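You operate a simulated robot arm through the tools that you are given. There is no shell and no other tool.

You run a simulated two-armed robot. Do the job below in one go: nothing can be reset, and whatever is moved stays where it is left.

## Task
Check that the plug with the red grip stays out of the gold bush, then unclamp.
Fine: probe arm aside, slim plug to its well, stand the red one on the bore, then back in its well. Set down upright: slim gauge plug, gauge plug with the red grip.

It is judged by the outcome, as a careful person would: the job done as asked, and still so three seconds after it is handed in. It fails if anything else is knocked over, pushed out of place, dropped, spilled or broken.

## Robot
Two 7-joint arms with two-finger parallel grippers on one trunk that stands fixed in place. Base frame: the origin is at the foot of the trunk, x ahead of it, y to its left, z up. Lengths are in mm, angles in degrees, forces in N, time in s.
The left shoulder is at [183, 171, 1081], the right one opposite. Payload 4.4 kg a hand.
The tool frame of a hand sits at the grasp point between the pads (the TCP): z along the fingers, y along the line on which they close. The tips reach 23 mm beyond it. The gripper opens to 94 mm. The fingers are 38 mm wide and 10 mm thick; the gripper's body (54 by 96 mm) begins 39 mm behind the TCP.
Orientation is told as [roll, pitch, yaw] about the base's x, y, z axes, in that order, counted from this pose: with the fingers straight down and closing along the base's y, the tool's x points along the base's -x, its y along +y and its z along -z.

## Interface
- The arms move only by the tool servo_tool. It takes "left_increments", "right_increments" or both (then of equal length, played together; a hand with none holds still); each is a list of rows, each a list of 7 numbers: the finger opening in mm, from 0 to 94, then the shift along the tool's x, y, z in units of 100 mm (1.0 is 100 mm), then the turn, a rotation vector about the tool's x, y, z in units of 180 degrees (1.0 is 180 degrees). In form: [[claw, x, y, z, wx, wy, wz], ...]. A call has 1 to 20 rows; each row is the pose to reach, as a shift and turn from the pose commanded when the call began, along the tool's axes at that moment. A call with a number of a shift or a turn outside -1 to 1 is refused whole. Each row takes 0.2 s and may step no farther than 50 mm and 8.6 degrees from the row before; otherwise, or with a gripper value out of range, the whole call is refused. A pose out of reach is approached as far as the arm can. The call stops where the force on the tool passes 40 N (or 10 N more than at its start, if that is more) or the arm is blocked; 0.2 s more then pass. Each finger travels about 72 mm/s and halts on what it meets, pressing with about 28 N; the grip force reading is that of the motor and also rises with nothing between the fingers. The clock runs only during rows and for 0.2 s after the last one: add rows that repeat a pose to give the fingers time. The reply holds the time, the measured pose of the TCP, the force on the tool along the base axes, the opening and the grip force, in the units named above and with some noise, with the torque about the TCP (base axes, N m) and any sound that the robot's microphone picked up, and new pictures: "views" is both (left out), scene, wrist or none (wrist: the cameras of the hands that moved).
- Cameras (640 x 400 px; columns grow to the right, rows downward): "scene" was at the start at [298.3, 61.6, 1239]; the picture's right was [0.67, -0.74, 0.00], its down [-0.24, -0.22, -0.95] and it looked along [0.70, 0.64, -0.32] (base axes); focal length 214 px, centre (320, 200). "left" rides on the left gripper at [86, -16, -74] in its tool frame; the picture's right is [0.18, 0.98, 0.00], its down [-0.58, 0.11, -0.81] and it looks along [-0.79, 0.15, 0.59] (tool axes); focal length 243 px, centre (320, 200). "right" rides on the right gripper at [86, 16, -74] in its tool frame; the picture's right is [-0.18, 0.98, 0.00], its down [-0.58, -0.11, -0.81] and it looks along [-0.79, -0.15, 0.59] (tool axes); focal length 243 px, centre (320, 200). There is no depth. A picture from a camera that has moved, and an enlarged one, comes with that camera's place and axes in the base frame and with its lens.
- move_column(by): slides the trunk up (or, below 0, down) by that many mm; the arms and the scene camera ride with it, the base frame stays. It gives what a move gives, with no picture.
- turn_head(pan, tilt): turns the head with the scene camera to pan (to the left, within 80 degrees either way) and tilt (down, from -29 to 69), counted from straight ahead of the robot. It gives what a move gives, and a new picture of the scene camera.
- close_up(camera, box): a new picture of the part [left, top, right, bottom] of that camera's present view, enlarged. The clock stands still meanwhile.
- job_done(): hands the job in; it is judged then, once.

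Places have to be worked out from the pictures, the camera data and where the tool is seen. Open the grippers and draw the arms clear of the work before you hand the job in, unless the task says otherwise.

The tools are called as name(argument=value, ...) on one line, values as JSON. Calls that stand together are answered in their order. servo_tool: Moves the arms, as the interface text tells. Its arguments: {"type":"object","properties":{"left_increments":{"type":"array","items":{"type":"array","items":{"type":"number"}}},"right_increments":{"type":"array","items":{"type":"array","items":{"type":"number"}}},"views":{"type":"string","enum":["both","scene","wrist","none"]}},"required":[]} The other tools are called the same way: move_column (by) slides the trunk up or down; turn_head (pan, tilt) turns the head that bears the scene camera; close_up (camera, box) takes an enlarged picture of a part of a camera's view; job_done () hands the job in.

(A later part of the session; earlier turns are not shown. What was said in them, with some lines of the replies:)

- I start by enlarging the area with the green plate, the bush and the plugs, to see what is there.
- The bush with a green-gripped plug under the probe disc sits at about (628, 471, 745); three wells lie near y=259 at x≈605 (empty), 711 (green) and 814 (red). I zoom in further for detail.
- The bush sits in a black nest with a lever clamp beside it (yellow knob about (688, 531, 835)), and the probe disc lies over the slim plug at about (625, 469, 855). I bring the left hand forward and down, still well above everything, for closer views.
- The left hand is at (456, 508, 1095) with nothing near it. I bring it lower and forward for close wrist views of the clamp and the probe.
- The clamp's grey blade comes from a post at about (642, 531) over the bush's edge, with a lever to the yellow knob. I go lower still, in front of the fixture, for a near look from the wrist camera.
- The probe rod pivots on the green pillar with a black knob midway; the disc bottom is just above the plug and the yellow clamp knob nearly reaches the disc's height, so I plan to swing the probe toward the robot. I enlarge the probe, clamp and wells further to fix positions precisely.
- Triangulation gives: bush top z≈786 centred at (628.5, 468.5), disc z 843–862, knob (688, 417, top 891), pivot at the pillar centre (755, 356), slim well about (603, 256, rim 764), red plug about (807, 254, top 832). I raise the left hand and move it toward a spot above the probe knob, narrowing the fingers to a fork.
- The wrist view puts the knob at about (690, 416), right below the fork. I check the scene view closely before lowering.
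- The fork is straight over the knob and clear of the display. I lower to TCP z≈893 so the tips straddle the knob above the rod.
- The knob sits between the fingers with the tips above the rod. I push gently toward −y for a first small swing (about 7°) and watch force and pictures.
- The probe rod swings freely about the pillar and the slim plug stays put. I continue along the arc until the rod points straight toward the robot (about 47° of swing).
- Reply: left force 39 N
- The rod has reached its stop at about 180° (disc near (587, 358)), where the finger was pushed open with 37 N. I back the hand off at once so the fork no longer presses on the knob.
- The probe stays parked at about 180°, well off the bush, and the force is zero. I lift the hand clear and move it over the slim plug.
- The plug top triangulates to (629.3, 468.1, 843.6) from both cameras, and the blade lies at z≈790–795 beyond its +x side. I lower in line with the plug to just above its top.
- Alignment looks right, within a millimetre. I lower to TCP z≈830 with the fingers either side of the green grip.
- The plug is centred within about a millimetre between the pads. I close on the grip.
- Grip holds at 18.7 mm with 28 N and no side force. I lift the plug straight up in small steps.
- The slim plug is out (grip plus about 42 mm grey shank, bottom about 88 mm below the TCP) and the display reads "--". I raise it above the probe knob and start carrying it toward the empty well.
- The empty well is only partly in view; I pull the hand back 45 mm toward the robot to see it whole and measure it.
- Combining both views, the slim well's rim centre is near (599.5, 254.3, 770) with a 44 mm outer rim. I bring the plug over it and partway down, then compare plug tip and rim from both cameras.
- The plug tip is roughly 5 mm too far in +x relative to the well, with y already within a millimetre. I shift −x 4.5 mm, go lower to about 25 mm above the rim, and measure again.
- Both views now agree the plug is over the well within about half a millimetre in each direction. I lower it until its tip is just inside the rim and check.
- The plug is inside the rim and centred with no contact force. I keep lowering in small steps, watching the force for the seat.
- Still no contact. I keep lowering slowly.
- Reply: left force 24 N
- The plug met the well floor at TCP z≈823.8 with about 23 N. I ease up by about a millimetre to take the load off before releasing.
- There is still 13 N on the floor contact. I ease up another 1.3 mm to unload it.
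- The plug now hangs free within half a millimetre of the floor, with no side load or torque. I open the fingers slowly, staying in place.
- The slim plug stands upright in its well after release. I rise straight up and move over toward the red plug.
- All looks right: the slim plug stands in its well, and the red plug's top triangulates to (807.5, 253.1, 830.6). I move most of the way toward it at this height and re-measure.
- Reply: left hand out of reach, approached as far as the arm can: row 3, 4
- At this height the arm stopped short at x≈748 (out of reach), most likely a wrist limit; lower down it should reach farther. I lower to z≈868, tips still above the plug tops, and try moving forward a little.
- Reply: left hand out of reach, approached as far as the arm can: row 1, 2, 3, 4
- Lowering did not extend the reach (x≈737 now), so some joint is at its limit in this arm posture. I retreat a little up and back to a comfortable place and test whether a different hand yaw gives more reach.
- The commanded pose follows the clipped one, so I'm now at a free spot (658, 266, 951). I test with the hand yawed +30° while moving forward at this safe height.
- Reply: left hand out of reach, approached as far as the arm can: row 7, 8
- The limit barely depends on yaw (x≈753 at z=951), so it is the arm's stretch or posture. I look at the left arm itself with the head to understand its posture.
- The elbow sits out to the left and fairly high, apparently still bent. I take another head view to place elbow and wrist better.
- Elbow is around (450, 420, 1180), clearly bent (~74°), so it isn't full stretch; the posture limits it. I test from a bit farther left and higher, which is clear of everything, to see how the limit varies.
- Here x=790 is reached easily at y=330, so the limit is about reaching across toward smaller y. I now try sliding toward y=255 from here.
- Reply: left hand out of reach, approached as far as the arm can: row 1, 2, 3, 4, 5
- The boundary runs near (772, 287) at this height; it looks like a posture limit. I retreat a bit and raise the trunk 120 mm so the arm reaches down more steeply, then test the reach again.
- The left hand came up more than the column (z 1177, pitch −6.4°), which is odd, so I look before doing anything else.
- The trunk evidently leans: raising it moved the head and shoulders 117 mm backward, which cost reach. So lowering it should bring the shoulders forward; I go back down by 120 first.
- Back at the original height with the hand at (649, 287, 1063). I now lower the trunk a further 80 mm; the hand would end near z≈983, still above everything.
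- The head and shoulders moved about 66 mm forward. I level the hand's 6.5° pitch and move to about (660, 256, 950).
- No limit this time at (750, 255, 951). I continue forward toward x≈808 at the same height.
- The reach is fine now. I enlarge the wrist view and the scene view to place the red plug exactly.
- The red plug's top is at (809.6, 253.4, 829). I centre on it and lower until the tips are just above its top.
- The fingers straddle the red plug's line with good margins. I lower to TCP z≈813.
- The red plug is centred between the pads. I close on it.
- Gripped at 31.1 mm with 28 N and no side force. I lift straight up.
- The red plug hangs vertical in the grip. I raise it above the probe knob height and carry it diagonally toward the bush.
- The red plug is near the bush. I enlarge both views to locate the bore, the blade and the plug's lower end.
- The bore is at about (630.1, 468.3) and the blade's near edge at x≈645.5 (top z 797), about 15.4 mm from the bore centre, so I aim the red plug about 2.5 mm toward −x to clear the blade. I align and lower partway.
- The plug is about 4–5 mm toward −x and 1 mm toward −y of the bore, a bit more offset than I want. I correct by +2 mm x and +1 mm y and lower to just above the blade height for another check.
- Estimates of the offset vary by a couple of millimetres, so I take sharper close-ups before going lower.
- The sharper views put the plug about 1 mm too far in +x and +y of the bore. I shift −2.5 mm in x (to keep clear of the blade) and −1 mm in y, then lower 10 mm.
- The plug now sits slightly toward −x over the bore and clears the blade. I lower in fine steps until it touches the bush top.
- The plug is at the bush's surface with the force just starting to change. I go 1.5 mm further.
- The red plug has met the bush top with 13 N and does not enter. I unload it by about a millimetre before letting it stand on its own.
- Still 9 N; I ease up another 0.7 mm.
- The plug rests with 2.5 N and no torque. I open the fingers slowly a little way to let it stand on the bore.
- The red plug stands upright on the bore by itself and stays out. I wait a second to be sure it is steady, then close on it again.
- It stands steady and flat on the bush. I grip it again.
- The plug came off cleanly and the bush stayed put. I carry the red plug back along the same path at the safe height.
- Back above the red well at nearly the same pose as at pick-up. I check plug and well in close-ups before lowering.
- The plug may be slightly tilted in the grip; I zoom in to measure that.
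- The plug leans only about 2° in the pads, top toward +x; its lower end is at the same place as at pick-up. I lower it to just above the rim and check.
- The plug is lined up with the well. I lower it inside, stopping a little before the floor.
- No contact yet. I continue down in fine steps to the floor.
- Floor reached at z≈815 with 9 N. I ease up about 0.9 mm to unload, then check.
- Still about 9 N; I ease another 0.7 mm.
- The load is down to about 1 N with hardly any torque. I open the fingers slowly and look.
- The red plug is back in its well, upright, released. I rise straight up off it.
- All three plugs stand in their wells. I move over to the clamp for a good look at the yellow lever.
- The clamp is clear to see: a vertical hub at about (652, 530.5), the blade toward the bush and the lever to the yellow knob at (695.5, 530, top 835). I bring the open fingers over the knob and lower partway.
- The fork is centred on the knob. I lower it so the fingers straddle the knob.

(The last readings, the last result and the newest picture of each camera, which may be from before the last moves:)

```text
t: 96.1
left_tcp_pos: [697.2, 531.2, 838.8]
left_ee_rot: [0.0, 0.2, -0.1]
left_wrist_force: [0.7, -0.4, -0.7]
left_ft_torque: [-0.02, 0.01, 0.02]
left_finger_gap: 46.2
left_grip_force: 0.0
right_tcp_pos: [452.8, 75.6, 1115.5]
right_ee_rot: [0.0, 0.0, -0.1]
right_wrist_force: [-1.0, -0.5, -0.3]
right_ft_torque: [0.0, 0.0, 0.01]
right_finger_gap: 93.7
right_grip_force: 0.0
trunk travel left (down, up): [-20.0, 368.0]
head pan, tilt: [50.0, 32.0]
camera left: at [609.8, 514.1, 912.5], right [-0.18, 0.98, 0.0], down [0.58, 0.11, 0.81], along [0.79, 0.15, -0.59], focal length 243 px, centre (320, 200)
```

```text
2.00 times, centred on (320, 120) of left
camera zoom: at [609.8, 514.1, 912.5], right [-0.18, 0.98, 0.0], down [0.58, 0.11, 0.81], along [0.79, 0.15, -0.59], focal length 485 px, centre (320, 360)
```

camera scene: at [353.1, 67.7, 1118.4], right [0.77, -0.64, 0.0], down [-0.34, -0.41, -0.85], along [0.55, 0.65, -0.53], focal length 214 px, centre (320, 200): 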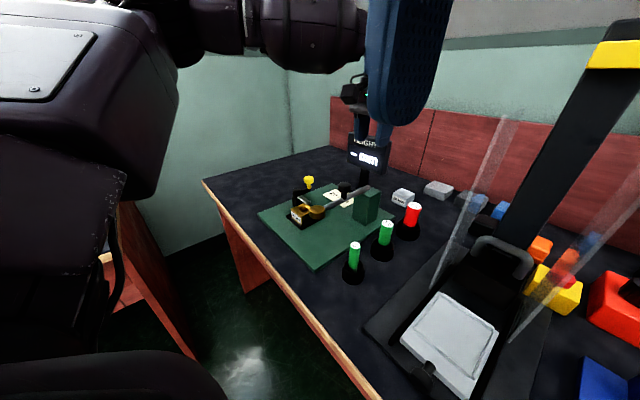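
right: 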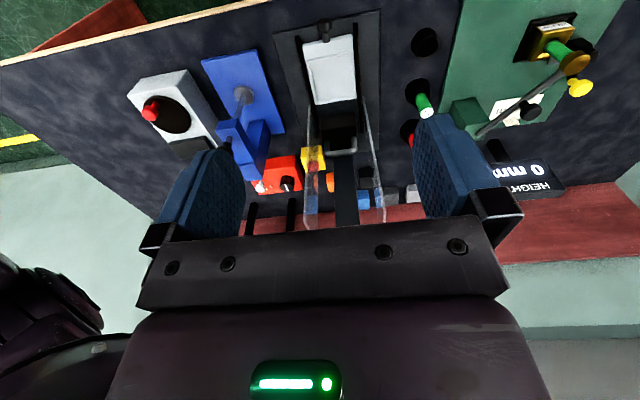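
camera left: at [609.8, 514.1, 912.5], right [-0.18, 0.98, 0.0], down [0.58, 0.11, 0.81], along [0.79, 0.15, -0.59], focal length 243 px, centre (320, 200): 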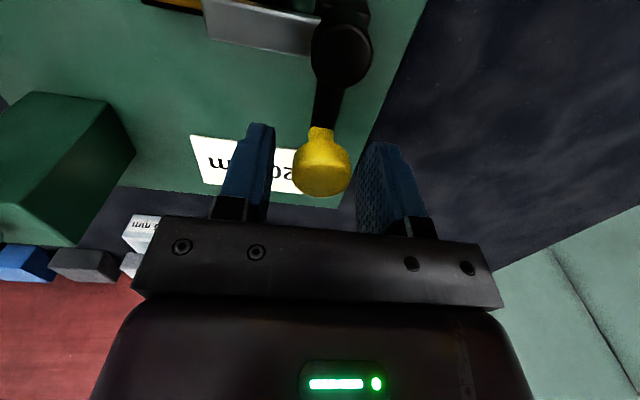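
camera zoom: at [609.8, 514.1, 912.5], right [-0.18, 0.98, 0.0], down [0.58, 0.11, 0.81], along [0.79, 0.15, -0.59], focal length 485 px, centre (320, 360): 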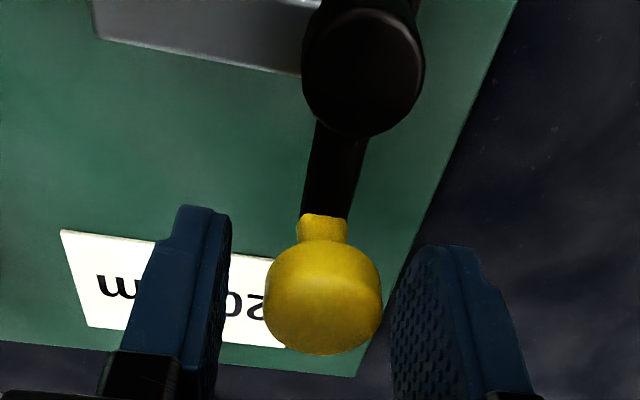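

The knob sits between the fingers. I start a gentle swing of the lever toward +y (away from the bush), turning the hand along with it, and watch the force.

servo_tool(left_increments=[[46, 0.002, 0.038, 0, 0, 0, -0.028], [46, 0.007, 0.0755, 0, 0, 0, -0.056], [46, 0.015, 0.113, 0, 0, 0, -0.083], [46, 0.026, 0.149, 0, 0, 0, -0.111], [46, 0.026, 0.149, 0, 0, 0, -0.111]], views="wrist")

close_up(camera="scene", box=[280, 140, 350, 225])

```text
t: 97.3
left_tcp_pos: [693.5, 545.1, 837.4]
left_ee_rot: [0.0, 0.1, 20.0]
left_wrist_force: [2.0, -2.0, 0.3]
left_ft_torque: [-0.05, -0.02, 0.02]
left_finger_gap: 46.7
left_grip_force: 1.1
right_tcp_pos: [453.0, 75.8, 1115.9]
right_ee_rot: [0.0, 0.0, -0.1]
right_wrist_force: [0.0, -0.8, 0.3]
right_ft_torque: [0.02, -0.02, 0.01]
right_finger_gap: 93.7
right_grip_force: 0.0
trunk travel left (down, up): [-20.0, 368.0]
head pan, tilt: [50.0, 32.0]
camera left: at [617.7, 500.5, 912.4], right [-0.51, 0.86, 0.0], down [0.51, 0.3, 0.81], along [0.69, 0.41, -0.59], focal length 243 px, centre (320, 200)
```

left: 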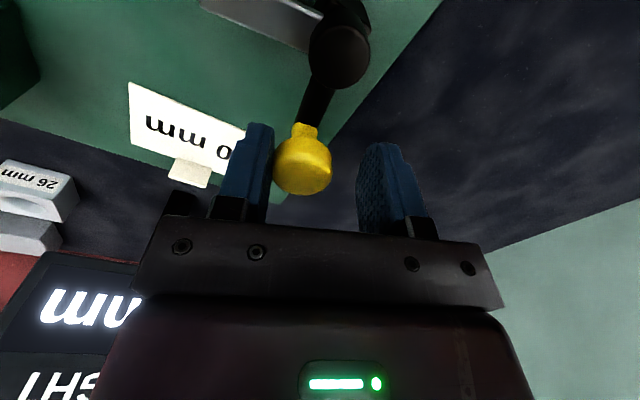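

```text
4.71 times, centred on (315, 182) of scene
camera zoom: at [353.2, 67.5, 1118.4], right [0.77, -0.64, 0.0], down [-0.34, -0.41, -0.85], along [0.55, 0.65, -0.53], focal length 1009 px, centre (344, 282)
```

zoom: 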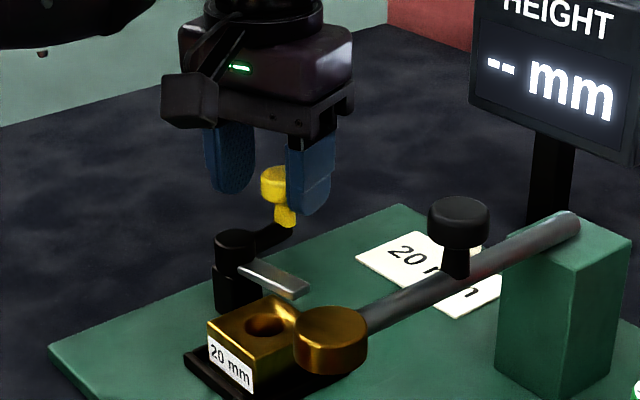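

The lever turns about the vertical hub and the blade is swinging off the bush, with only about 3 N. I continue along the arc.

servo_tool(left_increments=[[46, 0.004, 0.061, 0, 0, 0, -0.0444], [46, 0.017, 0.12, 0, 0, 0, -0.0889], [46, 0.038, 0.177, 0, 0, 0, -0.1333], [46, 0.066, 0.231, 0, 0, 0, -0.1778], [46, 0.102, 0.28, 0, 0, 0, -0.2222], [46, 0.102, 0.28, 0, 0, 0, -0.2222]], views="wrist")

close_up(camera="scene", box=[280, 140, 350, 225])

```text
t: 98.7
left_tcp_pos: [673.6, 569.3, 838.9]
left_ee_rot: [0.2, 0.1, 60.0]
left_wrist_force: [0.2, -0.4, -0.9]
left_ft_torque: [0.01, 0.0, 0.0]
left_finger_gap: 46.2
left_grip_force: 0.6
right_tcp_pos: [453.7, 76.5, 1116.9]
right_ee_rot: [0.0, -0.1, -0.1]
right_wrist_force: [-1.8, -1.4, -0.1]
right_ft_torque: [-0.01, -0.01, 0.0]
right_finger_gap: 94.3
right_grip_force: 0.1
trunk travel left (down, up): [-20.0, 368.0]
head pan, tilt: [50.0, 32.0]
camera left: at [645.0, 485.1, 912.3], right [-0.94, 0.33, 0.0], down [0.2, 0.56, 0.81], along [0.27, 0.76, -0.59], focal length 243 px, centre (320, 200)
```

left: 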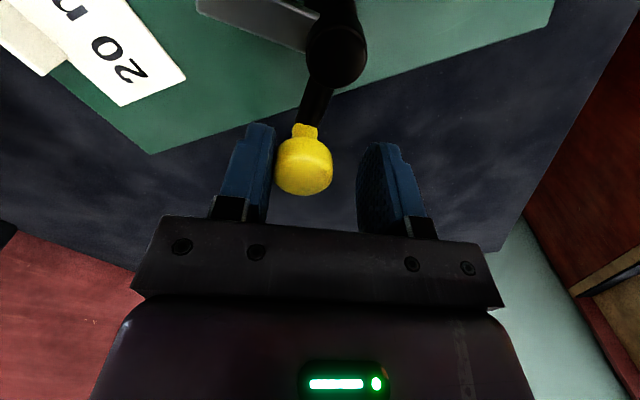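

```text
4.71 times, centred on (315, 182) of scene
camera zoom: at [353.2, 67.6, 1118.4], right [0.77, -0.64, 0.0], down [-0.34, -0.41, -0.85], along [0.55, 0.65, -0.53], focal length 1009 px, centre (344, 282)
```

zoom: 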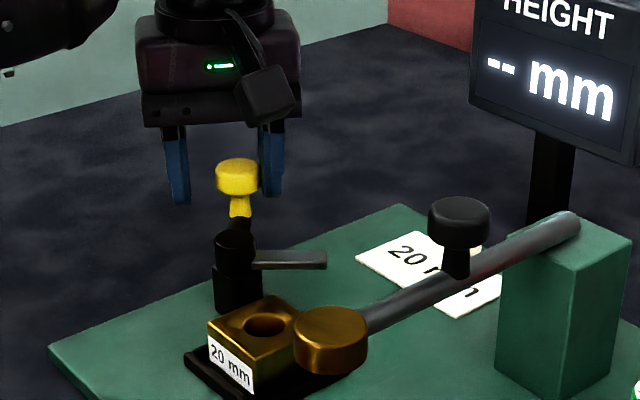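

The blade is now clear of the bush. I carry the lever on toward the full open position.

servo_tool(left_increments=[[46, 0.004, 0.061, 0, 0, 0, -0.0444], [46, 0.017, 0.12, 0, 0, 0, -0.0889], [46, 0.038, 0.177, 0, 0, 0, -0.1333], [46, 0.066, 0.231, 0, 0, 0, -0.1778], [46, 0.066, 0.231, 0, 0, 0, -0.1778]], views="wrist")

close_up(camera="scene", box=[280, 140, 350, 225])

```text
t: 99.9
left_tcp_pos: [651.6, 574.1, 837.9]
left_ee_rot: [0.1, 0.0, 92.1]
left_wrist_force: [-0.1, 0.4, 0.9]
left_ft_torque: [-0.04, -0.01, 0.0]
left_finger_gap: 45.9
left_grip_force: 0.1
right_tcp_pos: [453.2, 76.9, 1116.7]
right_ee_rot: [-0.1, -0.1, -0.2]
right_wrist_force: [0.2, 0.5, 0.9]
right_ft_torque: [-0.01, -0.03, -0.02]
right_finger_gap: 93.9
right_grip_force: 0.0
trunk travel left (down, up): [-20.0, 368.0]
head pan, tilt: [50.0, 32.0]
camera left: at [670.1, 488.2, 912.2], right [-0.98, -0.22, 0.0], down [-0.13, 0.58, 0.81], along [-0.18, 0.79, -0.59], focal length 243 px, centre (320, 200)
```

left: 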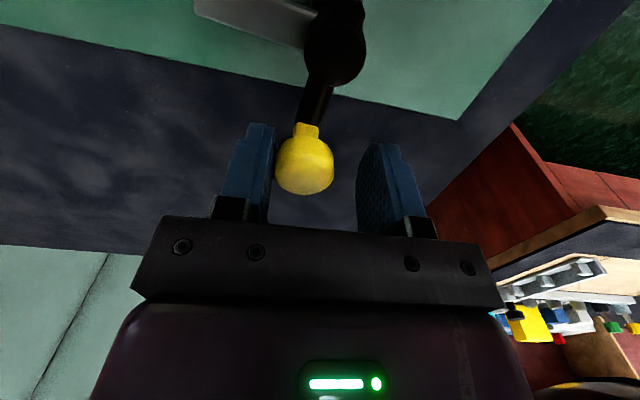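

```text
4.71 times, centred on (315, 182) of scene
camera zoom: at [353.2, 67.6, 1118.4], right [0.77, -0.64, 0.0], down [-0.34, -0.41, -0.85], along [0.55, 0.65, -0.53], focal length 1009 px, centre (344, 282)
```

zoom: 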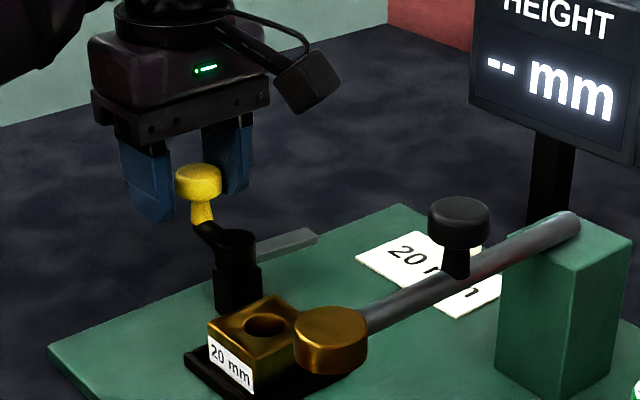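

The lever is at about 80° and turning freely. I take it another 8–10° and check for a stop.

servo_tool(left_increments=[[46, 0.001, 0.03, 0, 0, 0, -0.0222], [46, 0.004, 0.061, 0, 0, 0, -0.0444], [46, 0.007, 0.076, 0, 0, 0, -0.0556], [46, 0.007, 0.076, 0, 0, 0, -0.0556]], views="wrist")

close_up(camera="scene", box=[280, 140, 350, 225])

```text
t: 100.9
left_tcp_pos: [645.1, 573.8, 837.5]
left_ee_rot: [0.1, 0.0, 101.9]
left_wrist_force: [8.5, -1.4, 1.2]
left_ft_torque: [-0.06, -0.18, -0.12]
left_finger_gap: 49.9
left_grip_force: 4.0
right_tcp_pos: [453.9, 77.3, 1115.7]
right_ee_rot: [-0.1, 0.1, -0.1]
right_wrist_force: [0.2, -0.1, -0.3]
right_ft_torque: [0.02, -0.01, 0.01]
right_finger_gap: 94.2
right_grip_force: 0.1
trunk travel left (down, up): [-20.0, 368.0]
head pan, tilt: [50.0, 32.0]
camera left: at [678.0, 491.5, 912.1], right [-0.92, -0.38, 0.0], down [-0.23, 0.55, 0.81], along [-0.31, 0.74, -0.59], focal length 243 px, centre (320, 200)
```

left: 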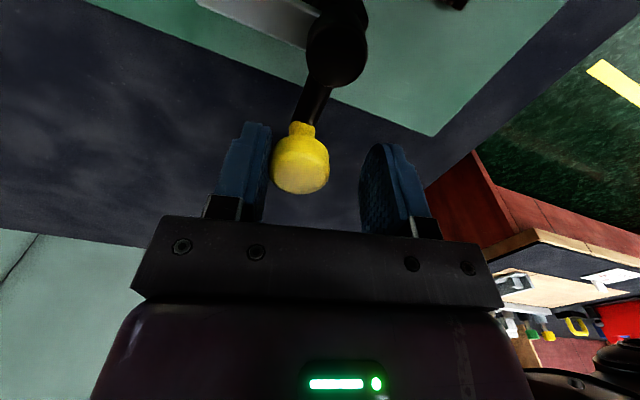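

```text
4.71 times, centred on (315, 182) of scene
camera zoom: at [353.8, 67.4, 1118.2], right [0.77, -0.64, 0.0], down [-0.34, -0.41, -0.85], along [0.55, 0.65, -0.53], focal length 1009 px, centre (344, 282)
```

zoom: 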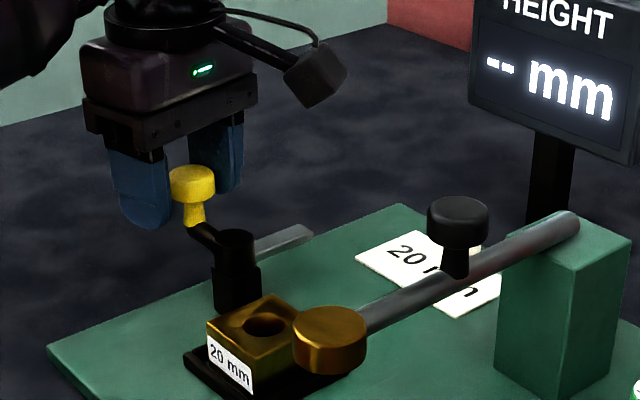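

The lever is at its end stop (force 8.5 N). I back the fork off to centre it on the knob, then rise straight up clear of it.

servo_tool(left_increments=[[46, 0, -0.04, 0, 0, 0, 0], [50, 0, -0.08, 0, 0, 0, 0], [54, 0, -0.08, 0, 0, 0, 0], [54, 0, -0.08, -0.1, 0, 0, 0], [54, 0, -0.08, -0.25, 0, 0, 0], [54, 0, -0.08, -0.45, 0, 0, 0], [54, 0, -0.08, -0.7, 0, 0, 0], [54, 0, -0.08, -1.0, 0, 0, 0], [54, 0, -0.08, -1.0, 0, 0, 0]], views="both")

close_up(camera="scene", box=[270, 150, 370, 235])

```text
t: 102.9
left_tcp_pos: [652.2, 575.8, 938.7]
left_ee_rot: [0.1, 0.0, 101.9]
left_wrist_force: [-0.1, 0.3, 0.0]
left_ft_torque: [-0.01, 0.02, 0.0]
left_finger_gap: 54.2
left_grip_force: 0.2
right_tcp_pos: [453.6, 75.8, 1115.3]
right_ee_rot: [0.0, 0.0, -0.1]
right_wrist_force: [-0.3, -0.8, -0.2]
right_ft_torque: [-0.01, 0.01, -0.02]
right_finger_gap: 94.1
right_grip_force: 0.0
trunk travel left (down, up): [-20.0, 368.0]
head pan, tilt: [50.0, 32.0]
camera scene: at [353.4, 67.6, 1118.2], right [0.77, -0.64, 0.0], down [-0.34, -0.41, -0.85], along [0.55, 0.65, -0.53], focal length 214 px, centre (320, 200)
camera left: at [685.1, 493.5, 1012.7], right [-0.92, -0.38, 0.0], down [-0.23, 0.55, 0.81], along [-0.31, 0.74, -0.59], focal length 243 px, centre (320, 200)
```

scene: 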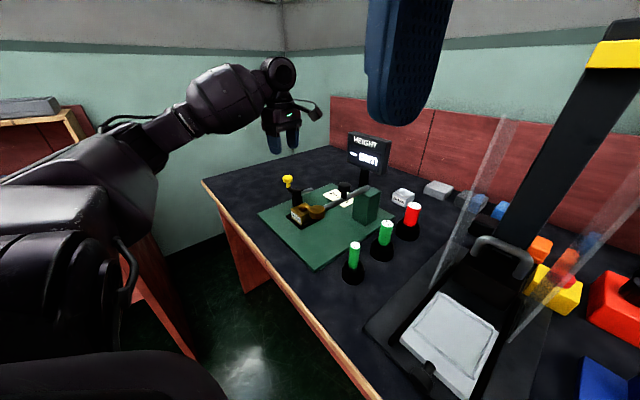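
left: 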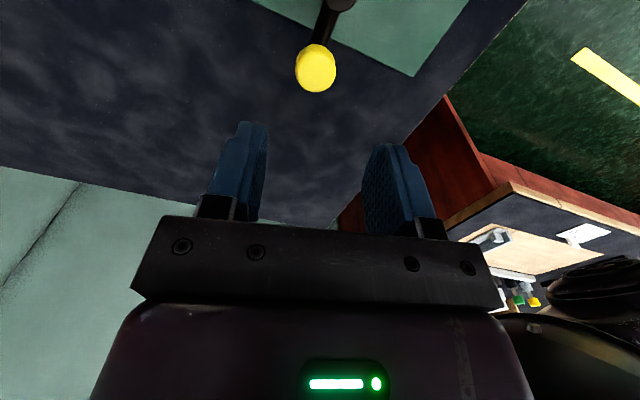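

```text
4.71 times, centred on (320, 192) of scene
camera zoom: at [353.4, 67.6, 1118.2], right [0.77, -0.64, 0.0], down [-0.34, -0.41, -0.85], along [0.55, 0.65, -0.53], focal length 1009 px, centre (320, 235)
```

zoom: 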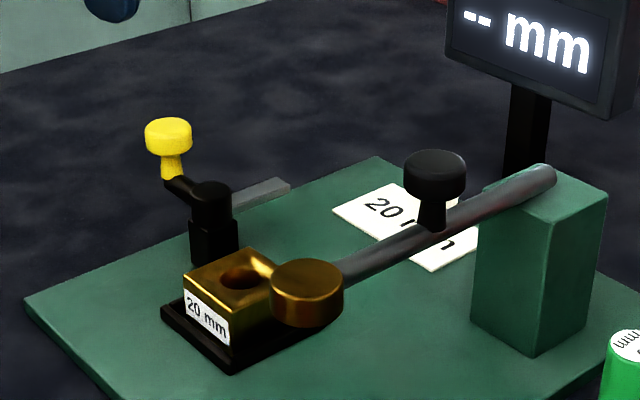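

The clamp lever stays open with the blade well off the bush, and the bush sits in its nest. I withdraw the left hand up and back toward the robot, turning it back to its starting yaw.

servo_tool(left_increments=[[54, 0, 0, -0.3, 0, 0, 0.04], [54, 0, 0, -0.6, 0, 0, 0.08], [54, 0, 0, -0.9, 0, 0, 0.12], [54, 0, 0.1, -1.0, 0, 0, 0.16], [60, 0, 0.2, -1.0, 0, 0, 0.2], [66, 0, 0.3, -1.0, 0, 0, 0.24], [70, 0, 0.4, -1.0, 0, 0, 0.28], [80, 0, 0.5, -1.0, 0, 0, 0.32], [90, 0.01, 0.6, -1.0, 0, 0, 0.36], [94, 0.01, 0.7, -1.0, 0, 0, 0.4], [94, 0.01, 0.8, -1.0, 0, 0, 0.44], [94, 0.01, 0.9, -1.0, 0, 0, 0.48], [94, 0.01, 0.92, -1.0, 0, 0, 0.52], [94, 0.01, 0.92, -1.0, 0, 0, 0.5667], [94, 0.01, 0.92, -1.0, 0, 0, 0.5667]], views="none")

servo_tool(left_increments=[[94, 0.3, 0, -0.2, 0, 0, 0], [94, 0.6, 0, -0.4, 0, 0, 0], [94, 0.9, 0, -0.6, 0, 0, 0], [94, 1.0, 0, -0.8, 0, 0, 0], [94, 1.0, 0, -0.8, 0, 0, 0]], views="both")

```text
t: 106.1
left_tcp_pos: [560.8, 555.2, 1039.1]
left_ee_rot: [0.0, 0.2, -0.1]
left_wrist_force: [0.3, -0.2, 0.8]
left_ft_torque: [0.0, -0.01, 0.01]
left_finger_gap: 94.1
left_grip_force: 0.0
right_tcp_pos: [452.3, 76.8, 1117.4]
right_ee_rot: [0.0, 0.0, -0.2]
right_wrist_force: [-0.1, -0.9, -0.6]
right_ft_torque: [0.05, 0.01, 0.02]
right_finger_gap: 93.8
right_grip_force: 0.1
trunk travel left (down, up): [-20.0, 368.0]
head pan, tilt: [50.0, 32.0]
```

```text
t: 107.3
left_tcp_pos: [462.1, 555.6, 1119.8]
left_ee_rot: [0.0, 0.1, -0.2]
left_wrist_force: [-0.2, 0.4, -0.7]
left_ft_torque: [-0.01, 0.0, -0.05]
left_finger_gap: 94.1
left_grip_force: 0.1
right_tcp_pos: [452.8, 76.5, 1116.3]
right_ee_rot: [0.0, -0.2, 0.0]
right_wrist_force: [0.1, -0.5, 0.4]
right_ft_torque: [-0.02, 0.01, 0.03]
right_finger_gap: 93.8
right_grip_force: 0.0
trunk travel left (down, up): [-20.0, 368.0]
head pan, tilt: [50.0, 32.0]
camera scene: at [353.2, 67.6, 1118.3], right [0.77, -0.64, 0.0], down [-0.34, -0.41, -0.85], along [0.55, 0.65, -0.53], focal length 214 px, centre (320, 200)
camera left: at [375.6, 538.3, 1193.4], right [-0.18, 0.98, 0.0], down [0.58, 0.11, 0.81], along [0.79, 0.15, -0.59], focal length 243 px, centre (320, 200)
```

scene: 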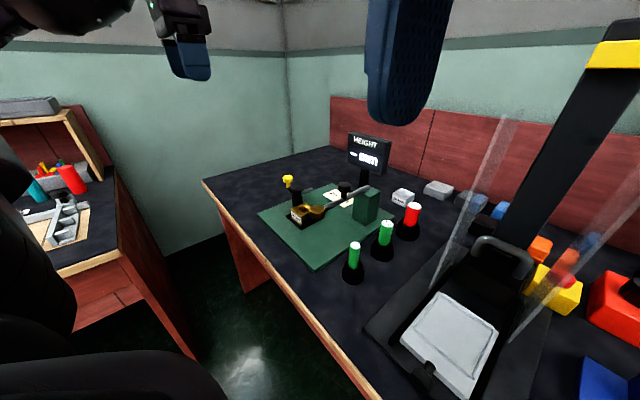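
left: 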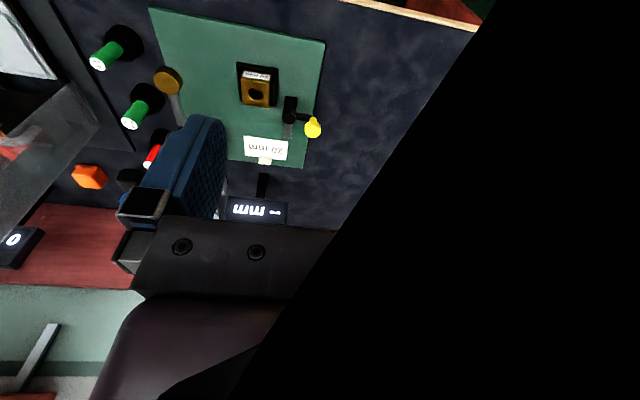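

Both hands are clear and open. I do a last close check of the plugs, the bush and the clamp.

close_up(camera="scene", box=[270, 160, 440, 290])

close_up(camera="left", box=[80, 10, 340, 180])

```text
3.08 times, centred on (355, 225) of scene
camera zoom: at [353.2, 67.6, 1118.3], right [0.77, -0.64, 0.0], down [-0.34, -0.41, -0.85], along [0.55, 0.65, -0.53], focal length 660 px, centre (212, 123)
```

zoom: 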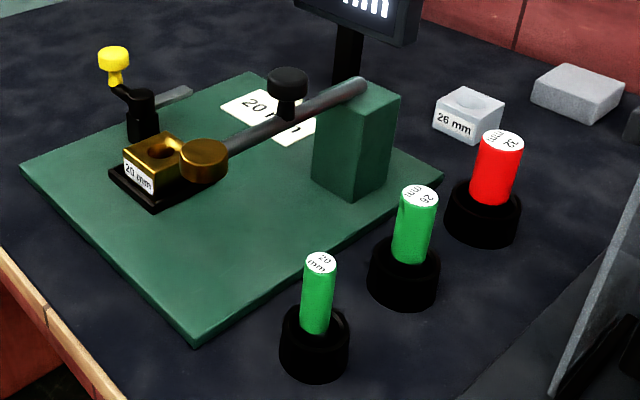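

```text
2.35 times, centred on (210, 95) of left
camera zoom: at [375.6, 538.3, 1193.4], right [-0.18, 0.98, 0.0], down [0.58, 0.11, 0.81], along [0.79, 0.15, -0.59], focal length 571 px, centre (579, 447)
```

zoom: 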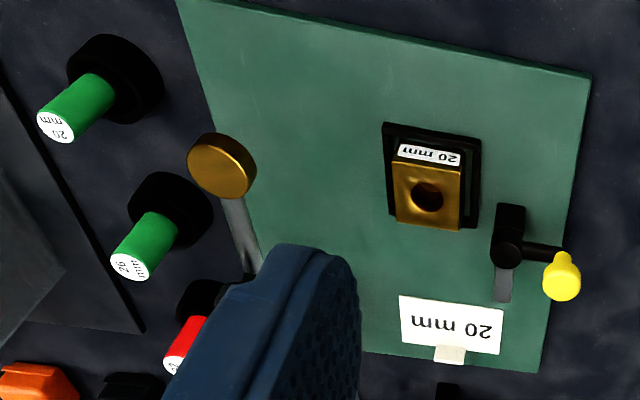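

Everything is in place. The slim and red plugs stand upright in their own wells, the probe is aside and the bush is undisturbed. The clamp is open, and both hands are open and clear of the work. I hand the job in.

job_done()

```text
The job is handed in.
```

The check is done: the red 32 mm plug stayed out of the gold 20 mm bush, and the bush is now unclamped. I stood the red plug on the bore and pressed it with about 13 N. It did not enter, and with the fingers open it stood there on its own for about two seconds.

- **Probe arm:** swung aside to its stop, well clear of the bush. The push ran into that stop at about 37 N before I backed off; nothing visibly moved or broke.
- **Slim plug:** taken out of the bush and set down upright in its own well.
- **Red plug:** back upright in its own well.
- **Clamp:** the yellow lever is at its open stop and the blade is off the bush. The bush is still in its nest.

The red plug's well was out of the left hand's reach, so I lowered the trunk by 80 mm. I left it there. Both hands are open and clear of the work.
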